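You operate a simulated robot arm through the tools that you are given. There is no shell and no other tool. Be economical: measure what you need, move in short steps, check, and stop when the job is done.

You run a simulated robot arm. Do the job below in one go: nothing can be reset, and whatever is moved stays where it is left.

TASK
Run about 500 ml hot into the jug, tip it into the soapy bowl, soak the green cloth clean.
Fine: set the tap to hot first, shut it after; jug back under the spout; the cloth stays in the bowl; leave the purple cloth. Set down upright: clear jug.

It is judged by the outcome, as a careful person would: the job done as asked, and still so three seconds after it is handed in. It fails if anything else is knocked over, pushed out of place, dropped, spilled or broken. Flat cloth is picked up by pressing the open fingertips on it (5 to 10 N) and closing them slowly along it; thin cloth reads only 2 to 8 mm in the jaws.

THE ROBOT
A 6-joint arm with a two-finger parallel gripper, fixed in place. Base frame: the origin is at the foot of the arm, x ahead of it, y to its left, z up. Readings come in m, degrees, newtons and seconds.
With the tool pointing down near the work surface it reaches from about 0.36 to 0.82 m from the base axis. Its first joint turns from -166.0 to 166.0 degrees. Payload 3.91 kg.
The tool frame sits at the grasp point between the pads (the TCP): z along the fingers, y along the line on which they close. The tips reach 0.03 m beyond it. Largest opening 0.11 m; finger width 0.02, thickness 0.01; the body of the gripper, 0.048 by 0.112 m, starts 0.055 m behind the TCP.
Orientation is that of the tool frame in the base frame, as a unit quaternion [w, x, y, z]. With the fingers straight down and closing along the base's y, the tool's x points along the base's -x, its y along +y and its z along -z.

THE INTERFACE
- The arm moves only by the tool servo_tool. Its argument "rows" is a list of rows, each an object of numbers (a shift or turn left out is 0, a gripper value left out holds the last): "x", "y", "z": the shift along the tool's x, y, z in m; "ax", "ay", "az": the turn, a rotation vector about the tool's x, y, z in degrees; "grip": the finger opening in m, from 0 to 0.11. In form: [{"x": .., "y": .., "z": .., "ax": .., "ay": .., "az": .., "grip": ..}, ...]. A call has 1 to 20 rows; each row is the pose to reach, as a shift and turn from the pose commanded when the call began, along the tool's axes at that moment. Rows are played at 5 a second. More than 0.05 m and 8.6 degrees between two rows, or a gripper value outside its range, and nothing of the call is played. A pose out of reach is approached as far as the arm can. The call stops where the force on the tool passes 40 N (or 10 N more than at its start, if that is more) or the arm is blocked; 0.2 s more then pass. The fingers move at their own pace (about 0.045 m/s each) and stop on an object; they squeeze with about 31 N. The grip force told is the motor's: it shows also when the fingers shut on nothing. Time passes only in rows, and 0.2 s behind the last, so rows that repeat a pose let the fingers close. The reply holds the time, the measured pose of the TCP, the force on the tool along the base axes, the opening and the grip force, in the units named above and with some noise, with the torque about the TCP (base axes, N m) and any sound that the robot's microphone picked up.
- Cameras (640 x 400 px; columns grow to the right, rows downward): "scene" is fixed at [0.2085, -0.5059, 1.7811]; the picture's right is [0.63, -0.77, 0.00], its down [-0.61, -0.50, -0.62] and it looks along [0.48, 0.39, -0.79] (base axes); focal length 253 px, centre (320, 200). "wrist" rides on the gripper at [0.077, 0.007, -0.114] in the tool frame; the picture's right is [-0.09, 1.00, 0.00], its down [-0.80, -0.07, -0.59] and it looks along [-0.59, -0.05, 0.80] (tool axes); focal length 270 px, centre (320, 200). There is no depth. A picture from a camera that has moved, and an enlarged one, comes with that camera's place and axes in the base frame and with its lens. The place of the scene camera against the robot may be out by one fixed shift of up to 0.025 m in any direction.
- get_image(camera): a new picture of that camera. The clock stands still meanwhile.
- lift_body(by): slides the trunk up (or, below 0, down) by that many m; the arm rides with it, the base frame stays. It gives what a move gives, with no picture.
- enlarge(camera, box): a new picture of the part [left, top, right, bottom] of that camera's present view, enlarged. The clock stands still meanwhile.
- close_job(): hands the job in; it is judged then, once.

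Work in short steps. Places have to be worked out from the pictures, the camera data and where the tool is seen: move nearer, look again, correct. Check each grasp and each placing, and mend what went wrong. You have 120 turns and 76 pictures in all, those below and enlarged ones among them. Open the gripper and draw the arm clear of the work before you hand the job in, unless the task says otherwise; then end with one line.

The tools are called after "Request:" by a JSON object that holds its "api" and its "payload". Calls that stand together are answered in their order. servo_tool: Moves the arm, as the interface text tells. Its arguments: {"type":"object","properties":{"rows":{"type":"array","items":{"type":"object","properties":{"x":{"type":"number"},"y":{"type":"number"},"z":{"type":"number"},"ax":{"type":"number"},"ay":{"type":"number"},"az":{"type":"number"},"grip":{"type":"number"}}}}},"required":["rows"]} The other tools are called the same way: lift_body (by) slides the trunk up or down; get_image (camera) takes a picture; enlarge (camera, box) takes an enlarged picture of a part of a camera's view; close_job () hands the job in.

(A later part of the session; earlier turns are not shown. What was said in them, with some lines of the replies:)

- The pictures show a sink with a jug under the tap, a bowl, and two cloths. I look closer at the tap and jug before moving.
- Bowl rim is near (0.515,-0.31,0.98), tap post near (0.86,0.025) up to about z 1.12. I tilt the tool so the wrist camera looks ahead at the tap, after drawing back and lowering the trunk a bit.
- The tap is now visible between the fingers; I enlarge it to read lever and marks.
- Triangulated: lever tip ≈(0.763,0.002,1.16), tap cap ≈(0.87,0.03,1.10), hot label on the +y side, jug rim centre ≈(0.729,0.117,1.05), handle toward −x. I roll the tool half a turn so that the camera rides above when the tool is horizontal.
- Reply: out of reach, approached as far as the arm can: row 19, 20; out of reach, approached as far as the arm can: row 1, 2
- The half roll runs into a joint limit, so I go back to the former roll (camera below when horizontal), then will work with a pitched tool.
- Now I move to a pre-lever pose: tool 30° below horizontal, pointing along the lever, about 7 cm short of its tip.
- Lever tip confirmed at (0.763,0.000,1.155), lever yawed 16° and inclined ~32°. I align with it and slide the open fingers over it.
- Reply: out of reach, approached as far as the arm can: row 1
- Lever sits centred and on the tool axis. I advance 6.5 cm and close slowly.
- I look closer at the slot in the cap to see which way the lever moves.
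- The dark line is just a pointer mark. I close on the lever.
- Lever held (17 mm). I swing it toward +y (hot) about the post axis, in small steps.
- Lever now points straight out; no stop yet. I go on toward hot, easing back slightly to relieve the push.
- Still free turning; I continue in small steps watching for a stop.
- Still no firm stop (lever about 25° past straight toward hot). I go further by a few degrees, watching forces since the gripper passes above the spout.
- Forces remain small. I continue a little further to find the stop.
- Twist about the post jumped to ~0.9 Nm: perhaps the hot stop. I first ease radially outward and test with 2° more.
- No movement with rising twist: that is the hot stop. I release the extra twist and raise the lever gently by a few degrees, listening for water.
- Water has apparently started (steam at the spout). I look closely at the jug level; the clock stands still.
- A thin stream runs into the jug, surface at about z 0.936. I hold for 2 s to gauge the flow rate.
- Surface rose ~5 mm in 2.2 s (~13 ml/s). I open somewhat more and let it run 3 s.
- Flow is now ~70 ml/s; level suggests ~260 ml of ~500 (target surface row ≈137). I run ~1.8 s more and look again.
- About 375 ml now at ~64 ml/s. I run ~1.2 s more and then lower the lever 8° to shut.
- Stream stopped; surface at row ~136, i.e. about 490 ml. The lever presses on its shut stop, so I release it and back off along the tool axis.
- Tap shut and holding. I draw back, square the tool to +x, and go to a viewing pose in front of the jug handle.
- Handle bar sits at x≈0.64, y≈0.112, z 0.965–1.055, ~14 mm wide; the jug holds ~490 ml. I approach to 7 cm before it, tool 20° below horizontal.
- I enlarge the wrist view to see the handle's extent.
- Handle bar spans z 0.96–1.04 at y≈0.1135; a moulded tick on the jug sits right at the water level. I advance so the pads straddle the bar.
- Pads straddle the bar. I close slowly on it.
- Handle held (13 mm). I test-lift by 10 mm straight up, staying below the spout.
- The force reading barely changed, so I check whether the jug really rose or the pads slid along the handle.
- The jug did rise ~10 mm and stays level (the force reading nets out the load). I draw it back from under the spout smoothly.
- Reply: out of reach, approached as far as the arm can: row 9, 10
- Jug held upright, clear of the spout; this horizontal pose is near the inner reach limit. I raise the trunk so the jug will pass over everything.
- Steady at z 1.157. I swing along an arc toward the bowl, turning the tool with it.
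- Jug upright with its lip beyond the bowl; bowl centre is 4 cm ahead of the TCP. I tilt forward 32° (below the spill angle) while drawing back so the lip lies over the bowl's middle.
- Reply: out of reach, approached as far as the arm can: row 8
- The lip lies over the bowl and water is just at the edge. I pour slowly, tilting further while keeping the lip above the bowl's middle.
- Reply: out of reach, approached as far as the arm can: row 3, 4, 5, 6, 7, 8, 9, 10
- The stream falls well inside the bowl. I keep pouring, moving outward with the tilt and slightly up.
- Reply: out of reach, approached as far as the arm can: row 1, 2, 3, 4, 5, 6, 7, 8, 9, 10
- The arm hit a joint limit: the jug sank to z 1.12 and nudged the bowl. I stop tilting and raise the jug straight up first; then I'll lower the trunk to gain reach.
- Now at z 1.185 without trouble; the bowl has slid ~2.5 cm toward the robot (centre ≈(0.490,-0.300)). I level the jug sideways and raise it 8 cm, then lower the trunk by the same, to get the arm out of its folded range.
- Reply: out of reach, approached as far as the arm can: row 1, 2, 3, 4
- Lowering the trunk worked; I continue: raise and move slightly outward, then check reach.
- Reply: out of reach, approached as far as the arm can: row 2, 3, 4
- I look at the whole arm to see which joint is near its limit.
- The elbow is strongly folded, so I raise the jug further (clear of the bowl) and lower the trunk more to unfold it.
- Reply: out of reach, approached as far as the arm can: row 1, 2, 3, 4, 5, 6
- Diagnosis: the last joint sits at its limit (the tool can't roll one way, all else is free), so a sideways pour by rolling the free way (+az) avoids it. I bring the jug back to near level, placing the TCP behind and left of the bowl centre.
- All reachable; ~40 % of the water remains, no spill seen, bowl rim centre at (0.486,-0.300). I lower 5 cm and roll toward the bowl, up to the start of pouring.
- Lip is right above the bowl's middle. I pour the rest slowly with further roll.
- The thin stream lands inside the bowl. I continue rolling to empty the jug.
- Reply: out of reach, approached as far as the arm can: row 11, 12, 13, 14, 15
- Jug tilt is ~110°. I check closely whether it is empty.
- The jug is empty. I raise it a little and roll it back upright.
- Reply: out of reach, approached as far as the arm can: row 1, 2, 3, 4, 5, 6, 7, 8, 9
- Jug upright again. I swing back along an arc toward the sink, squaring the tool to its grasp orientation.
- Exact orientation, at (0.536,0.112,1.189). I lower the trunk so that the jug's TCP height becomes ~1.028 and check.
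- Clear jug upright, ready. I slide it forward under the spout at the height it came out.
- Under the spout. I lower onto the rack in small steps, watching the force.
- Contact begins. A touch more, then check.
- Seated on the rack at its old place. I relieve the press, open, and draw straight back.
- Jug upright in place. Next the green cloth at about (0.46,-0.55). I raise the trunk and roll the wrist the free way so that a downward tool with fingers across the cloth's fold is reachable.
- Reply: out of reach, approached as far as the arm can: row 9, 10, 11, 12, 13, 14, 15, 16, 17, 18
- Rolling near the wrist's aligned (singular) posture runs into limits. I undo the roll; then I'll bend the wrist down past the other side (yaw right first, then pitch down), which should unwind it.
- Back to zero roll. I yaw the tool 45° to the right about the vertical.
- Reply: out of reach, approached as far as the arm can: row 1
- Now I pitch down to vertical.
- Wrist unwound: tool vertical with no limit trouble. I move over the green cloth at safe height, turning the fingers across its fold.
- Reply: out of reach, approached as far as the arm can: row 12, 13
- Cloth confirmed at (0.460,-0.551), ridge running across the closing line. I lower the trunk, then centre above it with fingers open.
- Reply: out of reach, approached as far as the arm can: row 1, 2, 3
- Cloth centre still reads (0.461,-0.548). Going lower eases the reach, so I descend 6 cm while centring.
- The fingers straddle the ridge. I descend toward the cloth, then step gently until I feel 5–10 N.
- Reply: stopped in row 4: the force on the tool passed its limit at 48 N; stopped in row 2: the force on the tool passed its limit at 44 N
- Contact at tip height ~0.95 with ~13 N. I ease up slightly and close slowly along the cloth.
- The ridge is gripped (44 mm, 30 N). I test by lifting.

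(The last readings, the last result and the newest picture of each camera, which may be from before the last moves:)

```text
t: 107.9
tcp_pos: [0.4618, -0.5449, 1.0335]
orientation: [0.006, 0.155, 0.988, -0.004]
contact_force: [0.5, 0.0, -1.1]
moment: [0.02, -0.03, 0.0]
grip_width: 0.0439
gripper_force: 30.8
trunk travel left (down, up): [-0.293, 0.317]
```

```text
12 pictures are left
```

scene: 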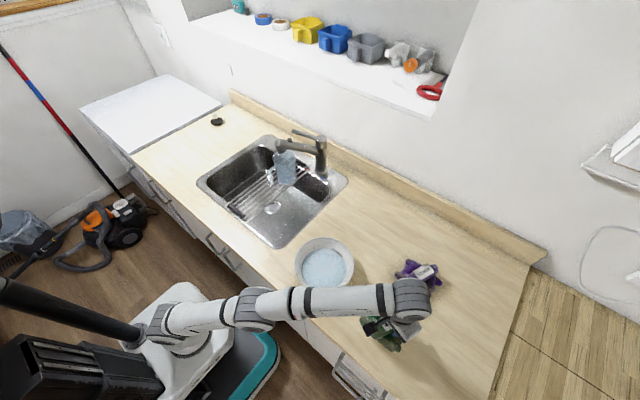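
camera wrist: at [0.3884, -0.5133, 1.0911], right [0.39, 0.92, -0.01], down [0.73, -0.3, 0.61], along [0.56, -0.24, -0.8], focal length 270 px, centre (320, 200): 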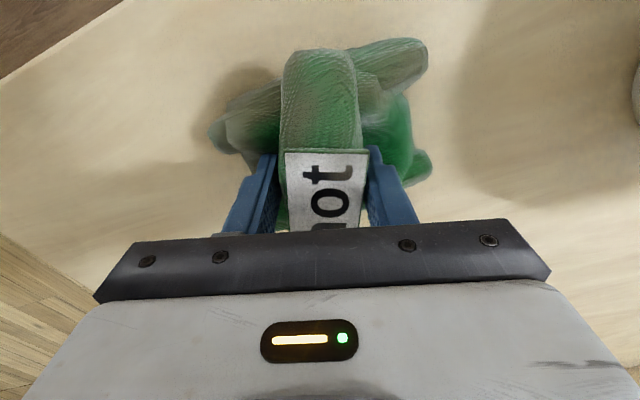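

Cloth lifted. I raise the trunk and carry it over the bowl (rim centre (0.486,-0.300)).

Request:
{"api": "lift_body", "payload": {"by": 0.12}}

Request:
{"api": "servo_tool", "payload": {"rows": [{"x": 0.007, "y": 0.034}, {"x": 0.015, "y": 0.069}, {"x": 0.022, "y": 0.103}, {"x": 0.03, "y": 0.138}, {"x": 0.037, "y": 0.172}, {"x": 0.045, "y": 0.207}, {"x": 0.052, "y": 0.2406}, {"x": 0.052, "y": 0.2406}]}}

Request:
{"api": "get_image", "payload": {"camera": "wrist"}}

Request:
{"api": "enlarge", "payload": {"camera": "scene", "box": [260, 190, 420, 330]}}

```text
t: 109.4
tcp_pos: [0.4618, -0.5455, 1.1542]
orientation: [0.006, 0.155, 0.988, -0.005]
contact_force: [1.0, -0.2, -0.4]
moment: [0.03, -0.02, -0.01]
grip_width: 0.0433
gripper_force: 31.3
trunk travel left (down, up): [-0.413, 0.197]
```

```text
t: 111.2
tcp_pos: [0.4868, -0.2992, 1.1531]
orientation: [0.006, 0.155, 0.988, -0.005]
contact_force: [-0.2, 0.7, -0.2]
moment: [-0.03, 0.0, 0.0]
grip_width: 0.0429
gripper_force: 31.0
trunk travel left (down, up): [-0.413, 0.197]
```

```text
11 pictures are left
camera wrist: at [0.4143, -0.2687, 1.2649], right [0.39, 0.92, -0.01], down [0.73, -0.3, 0.61], along [0.56, -0.24, -0.8], focal length 270 px, centre (320, 200)
```

wrist: 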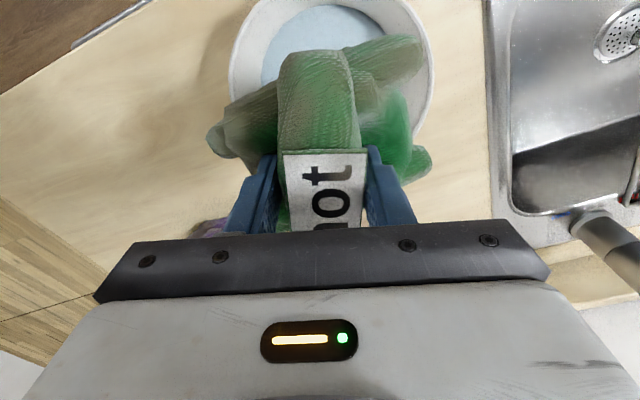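

```text
2.86 times, centred on (340, 260) of scene
camera zoom: at [0.2085, -0.5059, 1.7811], right [0.63, -0.77, 0.0], down [-0.61, -0.5, -0.62], along [0.48, 0.39, -0.79], focal length 722 px, centre (263, 29)
```

zoom: 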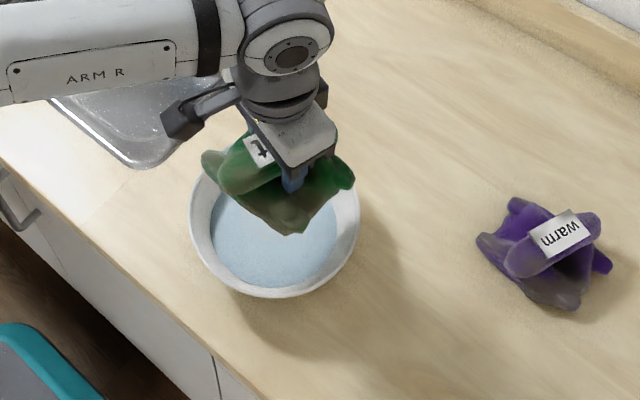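

Cloth hangs over the bowl. I shift 1 cm to centre it and lower toward the water.

Request:
{"api": "servo_tool", "payload": {"rows": [{"x": -0.005, "y": 0.002, "z": 0.02}, {"x": -0.0095, "y": 0.003, "z": 0.04}, {"x": -0.0095, "y": 0.003, "z": 0.06}, {"x": -0.0095, "y": 0.003, "z": 0.08}, {"x": -0.0095, "y": 0.003, "z": 0.1}]}}

Request:
{"api": "enlarge", "payload": {"camera": "scene", "box": [260, 190, 400, 320]}}

```text
t: 112.4
tcp_pos: [0.4971, -0.3023, 1.0516]
orientation: [0.006, 0.155, 0.988, -0.005]
contact_force: [0.3, 0.2, -1.7]
moment: [-0.02, 0.0, 0.03]
grip_width: 0.0429
gripper_force: 31.3
trunk travel left (down, up): [-0.413, 0.197]
```

```text
3.08 times, centred on (330, 255) of scene
camera zoom: at [0.2085, -0.5059, 1.7811], right [0.63, -0.77, 0.0], down [-0.61, -0.5, -0.62], along [0.48, 0.39, -0.79], focal length 777 px, centre (289, 31)
```

zoom: 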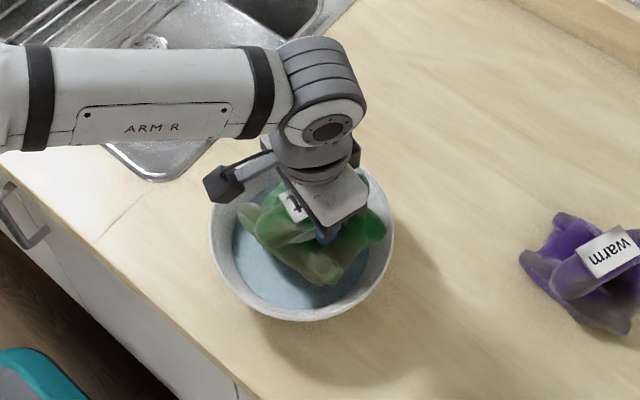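

Cloth fits inside the rim. I keep lowering slowly into the water, watching the force.

Request:
{"api": "servo_tool", "payload": {"rows": [{"z": 0.01}, {"z": 0.02}, {"z": 0.03}, {"z": 0.04}, {"z": 0.048}]}}

Request:
{"api": "enlarge", "payload": {"camera": "scene", "box": [260, 190, 400, 320]}}

```text
t: 113.3
tcp_pos: [0.498, -0.3019, 1.0291]
orientation: [0.016, 0.154, 0.988, -0.01]
contact_force: [0.0, -1.0, 16.2]
moment: [0.39, 0.19, 0.21]
grip_width: 0.0427
gripper_force: 31.3
trunk travel left (down, up): [-0.413, 0.197]
stopped in row 4: the force on the tool passed its limit at 50 N (the readings are from after the stop); the commanded pose is now the measured one
```

```text
3.08 times, centred on (330, 255) of scene
camera zoom: at [0.2085, -0.5059, 1.7811], right [0.63, -0.77, 0.0], down [-0.61, -0.5, -0.62], along [0.48, 0.39, -0.79], focal length 777 px, centre (289, 31)
```

zoom: 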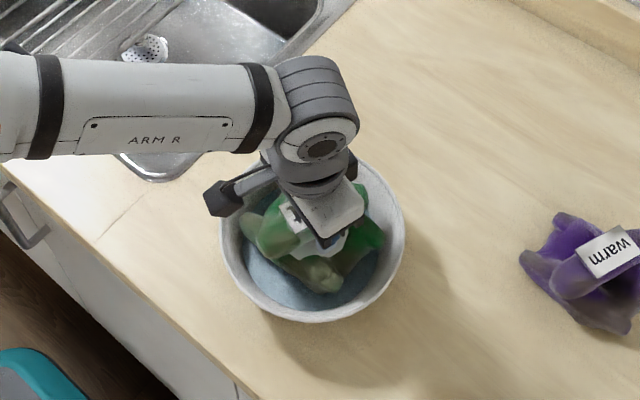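

The cloth touches the bowl's inner walls (bowl centre now ≈(0.49,-0.31)). I ease up a little and let it go to settle in the water, then look.

Request:
{"api": "servo_tool", "payload": {"rows": [{"z": -0.003}, {"z": -0.003, "grip": 0.055}, {"z": -0.003, "grip": 0.065}, {"z": -0.003, "grip": 0.07}, {"z": -0.03}, {"z": -0.06}, {"z": -0.09}]}}

Request:
{"api": "get_image", "payload": {"camera": "wrist"}}

```text
t: 114.9
tcp_pos: [0.4951, -0.3004, 1.118]
orientation: [0.014, 0.155, 0.988, -0.008]
contact_force: [0.1, -0.2, -0.4]
moment: [-0.01, 0.0, -0.02]
grip_width: 0.07
gripper_force: 0.0
trunk travel left (down, up): [-0.413, 0.197]
```

```text
7 pictures are left
camera wrist: at [0.4213, -0.2686, 1.2277], right [0.39, 0.92, -0.01], down [0.73, -0.3, 0.62], along [0.57, -0.25, -0.79], focal length 270 px, centre (320, 200)
```

wrist: 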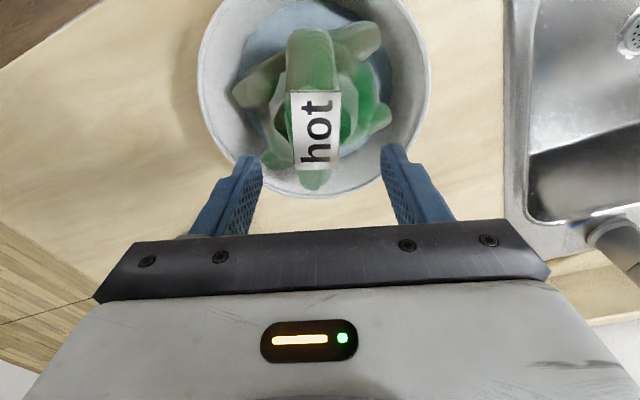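

The cloth is in the water, its lobes still grey. I go back down, fingers either side of the ridge, to push it under and work it.

Request:
{"api": "servo_tool", "payload": {"rows": [{"z": 0.03}, {"z": 0.06}, {"z": 0.08}, {"z": 0.088}, {"z": 0.095}, {"z": 0.101}, {"z": 0.106}, {"z": 0.11}]}}

```text
t: 116.2
tcp_pos: [0.5021, -0.3021, 1.024]
orientation: [0.022, 0.153, 0.988, -0.013]
contact_force: [1.1, -0.2, 11.6]
moment: [-0.09, 0.01, 0.18]
grip_width: 0.0692
gripper_force: 0.0
trunk travel left (down, up): [-0.413, 0.197]
stopped in row 6: the force on the tool passed its limit at 45 N (the readings are from after the stop); the commanded pose is now the measured one
```

Fingers meet the cloth at tip height 0.994. I press it gently into the water a few times and let it soak.

Request:
{"api": "servo_tool", "payload": {"rows": [{"z": -0.012}, {"z": -0.006}, {"z": 0.0}, {"z": 0.0}, {"z": 0.0}, {"z": -0.012}, {"z": -0.006}, {"z": 0.0}, {"z": 0.0}, {"z": 0.0}, {"z": -0.012}, {"z": -0.006}, {"z": 0.0}, {"z": 0.0}, {"z": 0.0}, {"z": 0.0}, {"z": 0.0}, {"z": 0.0}, {"z": 0.0}, {"z": 0.0}]}}

Request:
{"api": "enlarge", "payload": {"camera": "wrist", "box": [180, 0, 450, 220]}}

```text
t: 120.4
tcp_pos: [0.4994, -0.3037, 1.0228]
orientation: [0.019, 0.153, 0.988, -0.011]
contact_force: [2.9, -1.2, 18.8]
moment: [-0.3, -0.01, 0.27]
grip_width: 0.0697
gripper_force: 0.0
trunk travel left (down, up): [-0.413, 0.197]
```

```text
1.82 times, centred on (315, 110) of wrist
camera zoom: at [0.425, -0.27, 1.1325], right [0.39, 0.92, -0.01], down [0.72, -0.29, 0.63], along [0.58, -0.25, -0.78], focal length 491 px, centre (329, 364)
```

zoom: 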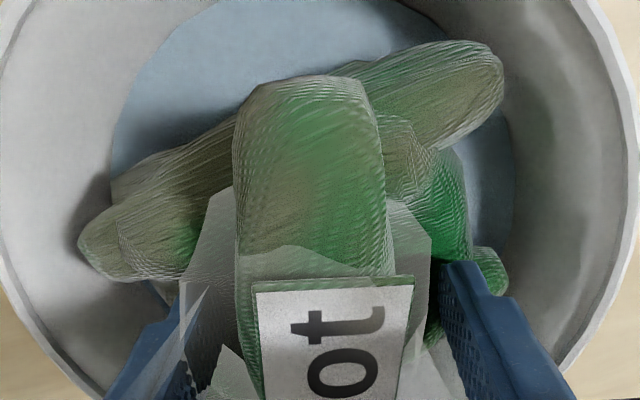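

The cloth sits toward the far side, with free water on the near side. I regrip the ridge, lift slightly, shift it 2 cm toward the near side, and dip it deeper.

Request:
{"api": "servo_tool", "payload": {"rows": [{"z": 0.0, "grip": 0.062}, {"grip": 0.054}, {"grip": 0.046}, {"grip": 0.038}, {"grip": 0.03}, {"grip": 0.02}, {"grip": 0.01}, {"grip": 0.0}, {"grip": 0.0}, {"grip": 0.0}]}}

Request:
{"api": "servo_tool", "payload": {"rows": [{"z": -0.01}, {"z": -0.018}, {"z": -0.018, "x": 0.01}, {"z": -0.018, "x": 0.022}, {"z": -0.01, "x": 0.022}, {"z": -0.004, "x": 0.022}, {"z": 0.0, "x": 0.022}, {"z": 0.004, "x": 0.022}, {"z": 0.008, "x": 0.022}, {"z": 0.012, "x": 0.022}]}}

```text
t: 122.6
tcp_pos: [0.5001, -0.303, 1.0225]
orientation: [0.019, 0.152, 0.988, -0.011]
contact_force: [-1.2, 2.1, 3.3]
moment: [-0.07, 0.0, -0.03]
grip_width: 0.046
gripper_force: 31.3
trunk travel left (down, up): [-0.413, 0.197]
```

```text
t: 124.6
tcp_pos: [0.4812, -0.2972, 1.0224]
orientation: [0.026, 0.154, 0.988, -0.014]
contact_force: [-0.3, 0.5, 17.0]
moment: [0.15, 0.43, -0.05]
grip_width: 0.0454
gripper_force: 30.9
trunk travel left (down, up): [-0.413, 0.197]
stopped in row 9: the force on the tool passed its limit at 44 N (the readings are from after the stop); the commanded pose is now the measured one
```

Gripped again; at this height it rests on the bowl's floor, so it is in the water. I swish it gently: small lifts and sideways strokes.

Request:
{"api": "servo_tool", "payload": {"rows": [{"z": -0.008}, {"z": -0.008, "y": 0.008}, {"z": -0.008, "y": 0.0}, {"z": -0.008, "y": -0.008}, {"z": -0.008, "y": 0}, {"z": -0.002}, {"z": -0.015}, {"z": -0.002}, {"z": -0.015}, {"z": -0.006, "x": 0.007}, {"z": -0.006, "x": -0.007}, {"z": -0.006, "x": 0.007}, {"z": -0.006, "x": -0.007}, {"z": -0.006}, {"z": -0.015}, {"z": -0.002}, {"z": -0.015}, {"z": -0.002}, {"z": -0.002}, {"z": -0.002}]}}

Request:
{"api": "enlarge", "payload": {"camera": "wrist", "box": [180, 0, 450, 220]}}

```text
t: 128.8
tcp_pos: [0.4825, -0.297, 1.0232]
orientation: [0.023, 0.154, 0.988, -0.014]
contact_force: [0.4, -0.5, 1.6]
moment: [-0.01, -0.01, -0.06]
grip_width: 0.0446
gripper_force: 30.3
trunk travel left (down, up): [-0.413, 0.197]
```

```text
1.82 times, centred on (315, 110) of wrist
camera zoom: at [0.4064, -0.2638, 1.1327], right [0.39, 0.92, -0.01], down [0.72, -0.29, 0.64], along [0.58, -0.26, -0.77], focal length 491 px, centre (329, 364)
```

zoom: 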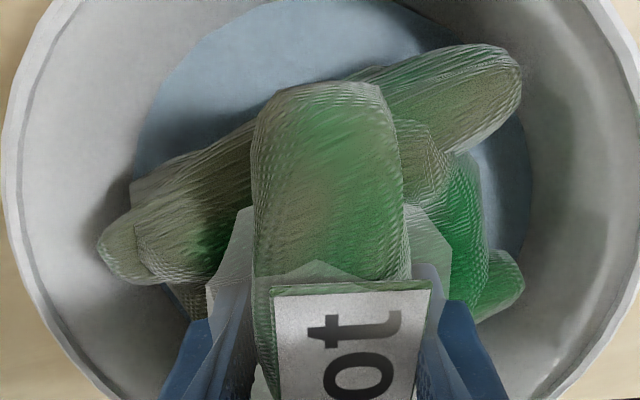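

The cloth is getting greener; soaking works. I keep swishing for a while.

Request:
{"api": "servo_tool", "payload": {"rows": [{"z": -0.008}, {"z": -0.008, "y": 0.008}, {"z": -0.008, "y": -0.008}, {"z": -0.008, "y": 0.008}, {"z": -0.008, "y": -0.008}, {"z": -0.002}, {"z": -0.015}, {"z": -0.002}, {"z": -0.015}, {"z": -0.006, "x": 0.007}, {"z": -0.006, "x": -0.007}, {"z": -0.006, "x": 0.007}, {"z": -0.006, "x": -0.007}, {"z": -0.006}, {"z": -0.015}, {"z": -0.001}, {"z": -0.015}, {"z": -0.001}, {"z": -0.001}, {"z": 0.0}]}}

Request:
{"api": "servo_tool", "payload": {"rows": [{"z": -0.008}, {"z": -0.008, "y": 0.008}, {"z": -0.008, "y": -0.008}, {"z": -0.008, "y": 0.008}, {"z": -0.008, "y": -0.008}, {"z": -0.002}, {"z": -0.015}, {"z": -0.002}, {"z": -0.015}, {"z": -0.006, "x": 0.007}, {"z": -0.006, "x": -0.007}, {"z": -0.006, "x": 0.007}, {"z": -0.006, "x": -0.007}, {"z": -0.006}, {"z": -0.015}, {"z": -0.001}, {"z": -0.015}, {"z": -0.001}, {"z": -0.001}, {"z": 0.0}]}}

Request:
{"api": "servo_tool", "payload": {"rows": [{"z": -0.008}, {"z": -0.008, "y": 0.008}, {"z": -0.008, "y": -0.008}, {"z": -0.008, "y": 0.008}, {"z": -0.008, "y": -0.008}, {"z": -0.002}, {"z": -0.015}, {"z": -0.002}, {"z": -0.015}, {"z": -0.006, "x": 0.007}, {"z": -0.006, "x": -0.007}, {"z": -0.006, "x": 0.007}, {"z": -0.006, "x": -0.007}, {"z": -0.006}, {"z": -0.015}, {"z": -0.001}, {"z": -0.015}, {"z": -0.001}, {"z": -0.001}, {"z": 0.0}]}}

Request:
{"api": "enlarge", "payload": {"camera": "wrist", "box": [180, 0, 450, 220]}}

```text
t: 133.0
tcp_pos: [0.4804, -0.2973, 1.0228]
orientation: [0.023, 0.153, 0.988, -0.013]
contact_force: [0.7, -0.3, -0.9]
moment: [0.01, -0.04, -0.03]
grip_width: 0.0438
gripper_force: 31.1
trunk travel left (down, up): [-0.413, 0.197]
```

```text
t: 137.2
tcp_pos: [0.4809, -0.2967, 1.0218]
orientation: [0.024, 0.152, 0.988, -0.013]
contact_force: [1.1, -0.3, -0.8]
moment: [-0.01, -0.01, -0.06]
grip_width: 0.0431
gripper_force: 31.2
trunk travel left (down, up): [-0.413, 0.197]
```

```text
t: 141.4
tcp_pos: [0.4804, -0.2965, 1.0218]
orientation: [0.023, 0.154, 0.988, -0.013]
contact_force: [0.3, 0.2, -1.3]
moment: [-0.01, 0.0, 0.03]
grip_width: 0.0425
gripper_force: 31.0
trunk travel left (down, up): [-0.413, 0.197]
```

```text
1.82 times, centred on (315, 110) of wrist
camera zoom: at [0.405, -0.2638, 1.1308], right [0.39, 0.92, -0.01], down [0.72, -0.29, 0.64], along [0.58, -0.26, -0.77], focal length 491 px, centre (329, 364)
```

zoom: 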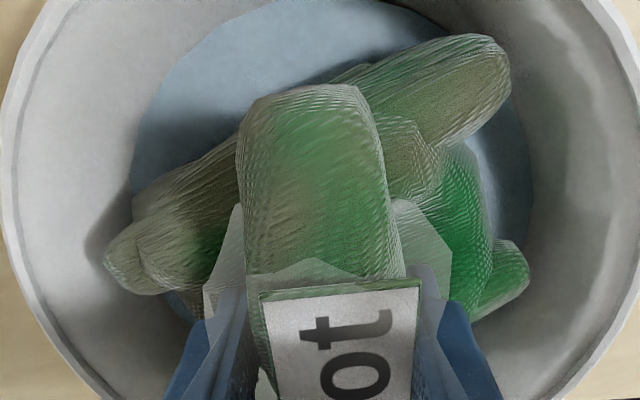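

Little change while held up by the fingers. I release it, close the fingers above, and press the cloth's middle down under the surface.

Request:
{"api": "servo_tool", "payload": {"rows": [{"z": 0.003}, {"z": 0.003, "grip": 0.055}, {"z": 0.003, "grip": 0.065}, {"z": -0.02, "grip": 0.07}, {"z": -0.05}, {"z": -0.07, "grip": 0.0}, {"z": -0.07, "grip": 0.0}, {"z": -0.07, "grip": 0.0}, {"z": -0.07}, {"z": -0.07}, {"z": -0.07}, {"z": -0.07}, {"z": -0.07}, {"z": -0.07}, {"z": -0.07}, {"z": -0.07}]}}

Request:
{"api": "servo_tool", "payload": {"rows": [{"z": 0.01}, {"z": 0.02}, {"z": 0.03}, {"z": 0.036}, {"z": 0.042}, {"z": 0.048}, {"z": 0.054}, {"z": 0.06}, {"z": 0.066}, {"z": 0.072}, {"z": 0.078}]}}

```text
t: 144.8
tcp_pos: [0.4791, -0.2957, 1.0935]
orientation: [0.023, 0.153, 0.988, -0.013]
contact_force: [0.7, 0.4, 0.1]
moment: [-0.01, 0.02, 0.02]
grip_width: 0.0001
gripper_force: 31.0
trunk travel left (down, up): [-0.413, 0.197]
```

```text
t: 146.0
tcp_pos: [0.4801, -0.2973, 1.0577]
orientation: [0.032, 0.153, 0.987, -0.018]
contact_force: [-0.4, -1.5, 15.6]
moment: [-0.01, 0.13, 0.07]
grip_width: 0.0
gripper_force: 31.2
trunk travel left (down, up): [-0.413, 0.197]
stopped in row 6: the force on the tool passed its limit at 45 N (the readings are from after the stop); the commanded pose is now the measured one
```

The cloth is stiff and stands on the bowl floor. I back off upward and let it soak untouched for some seconds, then compare its colour.

Request:
{"api": "servo_tool", "payload": {"rows": [{"z": -0.03}, {"z": -0.07}, {"z": -0.07}, {"z": -0.07}, {"z": -0.07}, {"z": -0.07}, {"z": -0.07}, {"z": -0.07}, {"z": -0.07}, {"z": -0.07}, {"z": -0.07}, {"z": -0.07}, {"z": -0.07}, {"z": -0.07}, {"z": -0.07}, {"z": -0.07}, {"z": -0.07}, {"z": -0.07}, {"z": -0.07}, {"z": -0.07}]}}

Request:
{"api": "servo_tool", "payload": {"rows": [{"z": 0}, {"z": 0}, {"z": 0}, {"z": 0}, {"z": 0}, {"z": 0}, {"z": 0}, {"z": 0}, {"z": 0}, {"z": 0}, {"z": 0}, {"z": 0}, {"z": 0}, {"z": 0}, {"z": 0}, {"z": 0}, {"z": 0}, {"z": 0}, {"z": 0}, {"z": 0}]}}

Request:
{"api": "enlarge", "payload": {"camera": "wrist", "box": [190, 0, 440, 200]}}

```text
t: 150.2
tcp_pos: [0.4759, -0.2941, 1.1245]
orientation: [0.029, 0.153, 0.988, -0.015]
contact_force: [-0.2, -0.1, -0.8]
moment: [0.02, 0.0, 0.02]
grip_width: 0.0
gripper_force: 31.5
trunk travel left (down, up): [-0.413, 0.197]
```

```text
t: 154.4
tcp_pos: [0.4761, -0.293, 1.1243]
orientation: [0.028, 0.153, 0.988, -0.017]
contact_force: [-0.3, 0.6, -0.5]
moment: [-0.04, 0.01, 0.02]
grip_width: 0.0
gripper_force: 30.8
trunk travel left (down, up): [-0.413, 0.197]
```

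```text
2.00 times, centred on (315, 100) of wrist
camera zoom: at [0.3996, -0.2603, 1.2328], right [0.39, 0.92, -0.02], down [0.71, -0.29, 0.64], along [0.59, -0.26, -0.76], focal length 541 px, centre (330, 400)
```

zoom: 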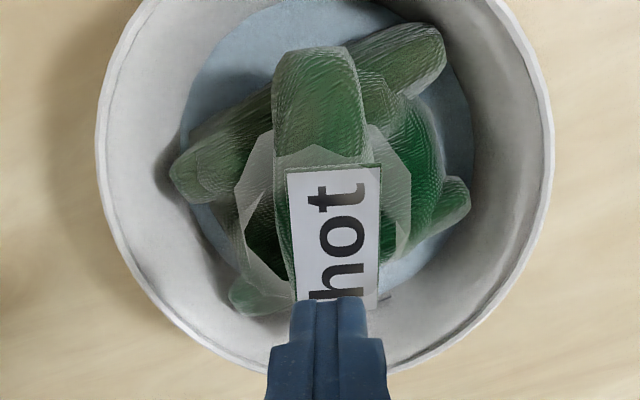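

The cloth is visibly cleaner and wet now it lies free. I let it soak longer.

Request:
{"api": "servo_tool", "payload": {"rows": [{"z": 0}, {"z": 0}, {"z": 0}, {"z": 0}, {"z": 0}, {"z": 0}, {"z": 0}, {"z": 0}, {"z": 0}, {"z": 0}, {"z": 0}, {"z": 0}, {"z": 0}, {"z": 0}, {"z": 0}, {"z": 0}, {"z": 0}, {"z": 0}, {"z": 0}, {"z": 0}]}}

Request:
{"api": "servo_tool", "payload": {"rows": [{"z": 0}, {"z": 0}, {"z": 0}, {"z": 0}, {"z": 0}, {"z": 0}, {"z": 0}, {"z": 0}, {"z": 0}, {"z": 0}, {"z": 0}, {"z": 0}, {"z": 0}, {"z": 0}, {"z": 0}, {"z": 0}, {"z": 0}, {"z": 0}, {"z": 0}, {"z": 0}]}}

Request:
{"api": "servo_tool", "payload": {"rows": [{"z": 0}, {"z": 0}, {"z": 0}, {"z": 0}, {"z": 0}, {"z": 0}, {"z": 0}, {"z": 0}, {"z": 0}, {"z": 0}, {"z": 0}, {"z": 0}, {"z": 0}, {"z": 0}, {"z": 0}, {"z": 0}, {"z": 0}, {"z": 0}, {"z": 0}, {"z": 0}]}}

Request:
{"api": "servo_tool", "payload": {"rows": [{"z": 0}, {"z": 0}, {"z": 0}, {"z": 0}, {"z": 0}, {"z": 0}, {"z": 0}, {"z": 0}, {"z": 0}, {"z": 0}, {"z": 0}, {"z": 0}, {"z": 0}, {"z": 0}, {"z": 0}, {"z": 0}, {"z": 0}, {"z": 0}, {"z": 0}, {"z": 0}]}}

Request:
{"api": "servo_tool", "payload": {"rows": [{"z": 0}, {"z": 0}, {"z": 0}, {"z": 0}, {"z": 0}, {"z": 0}, {"z": 0}, {"z": 0}, {"z": 0}, {"z": 0}, {"z": 0}, {"z": 0}, {"z": 0}, {"z": 0}, {"z": 0}, {"z": 0}, {"z": 0}, {"z": 0}, {"z": 0}, {"z": 0}]}}

Request:
{"api": "enlarge", "payload": {"camera": "wrist", "box": [190, 0, 440, 200]}}

```text
t: 158.6
tcp_pos: [0.4758, -0.2941, 1.1248]
orientation: [0.029, 0.154, 0.988, -0.016]
contact_force: [-0.4, -0.4, 0.4]
moment: [-0.01, 0.01, 0.0]
grip_width: 0.0
gripper_force: 31.3
trunk travel left (down, up): [-0.413, 0.197]
```

```text
t: 162.8
tcp_pos: [0.4761, -0.2944, 1.1244]
orientation: [0.029, 0.153, 0.988, -0.017]
contact_force: [0.3, 0.0, -0.2]
moment: [0.0, -0.02, 0.0]
grip_width: 0.0
gripper_force: 30.7
trunk travel left (down, up): [-0.413, 0.197]
```

```text
t: 167.0
tcp_pos: [0.4768, -0.2951, 1.1243]
orientation: [0.028, 0.153, 0.988, -0.016]
contact_force: [-0.1, -0.2, -0.9]
moment: [0.0, -0.02, -0.02]
grip_width: 0.0
gripper_force: 30.7
trunk travel left (down, up): [-0.413, 0.197]
```

```text
t: 171.2
tcp_pos: [0.4762, -0.2949, 1.1245]
orientation: [0.028, 0.153, 0.988, -0.016]
contact_force: [0.5, 0.6, 0.1]
moment: [0.0, -0.02, 0.02]
grip_width: 0.0001
gripper_force: 30.5
trunk travel left (down, up): [-0.413, 0.197]
```

```text
t: 175.4
tcp_pos: [0.4757, -0.2951, 1.1263]
orientation: [0.029, 0.153, 0.988, -0.016]
contact_force: [0.0, -0.8, 0.0]
moment: [0.0, 0.0, 0.0]
grip_width: 0.0
gripper_force: 31.4
trunk travel left (down, up): [-0.413, 0.197]
```

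```text
2.00 times, centred on (315, 100) of wrist
camera zoom: at [0.3996, -0.2603, 1.2328], right [0.39, 0.92, -0.02], down [0.71, -0.29, 0.64], along [0.59, -0.26, -0.76], focal length 541 px, centre (330, 400)
```

zoom: 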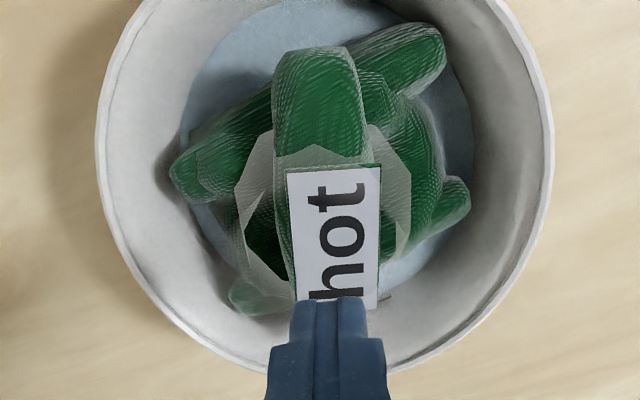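

The cloth is clean green all over. I raise clear, open the gripper, move away from the bowl and take a last look.

Request:
{"api": "lift_body", "payload": {"by": 0.17}}

Request:
{"api": "servo_tool", "payload": {"rows": [{"grip": 0.09}, {"y": 0.04, "grip": 0.09}, {"y": 0.08, "grip": 0.09}, {"y": 0.12, "grip": 0.09}, {"y": 0.16, "grip": 0.09}, {"y": 0.2, "grip": 0.09}, {"y": 0.2, "grip": 0.09}]}}

Request:
{"api": "get_image", "payload": {"camera": "scene"}}

```text
t: 177.3
tcp_pos: [0.4764, -0.2947, 1.2953]
orientation: [0.028, 0.153, 0.988, -0.016]
contact_force: [0.1, -0.5, 0.5]
moment: [0.04, 0.01, 0.01]
grip_width: 0.0
gripper_force: 30.9
trunk travel left (down, up): [-0.583, 0.027]
```

```text
t: 178.9
tcp_pos: [0.5353, -0.1011, 1.2896]
orientation: [0.029, 0.153, 0.988, -0.016]
contact_force: [0.0, 0.8, 0.1]
moment: [-0.01, -0.02, -0.01]
grip_width: 0.09
gripper_force: 0.0
trunk travel left (down, up): [-0.583, 0.027]
```

```text
1 pictures are left
```

scene: 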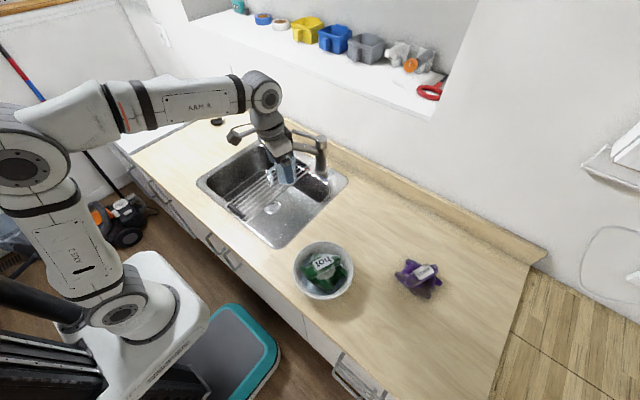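

All is in place: clear jug upright under the shut tap, clean green cloth in the bowl, purple cloth untouched, gripper open and clear. I hand it in.

Request:
{"api": "close_job", "payload": {}}

```text
The job is handed in.
```

I ran about 490 ml of hot water into the jug and poured it into the soapy bowl, and the green cloth has soaked clean and stays there. The tap is shut, the clear jug stands upright under the spout, and I did not touch the purple cloth; the jug nudged the bowl during the pour, leaving it about 2 cm from where it started, and I saw no spill.
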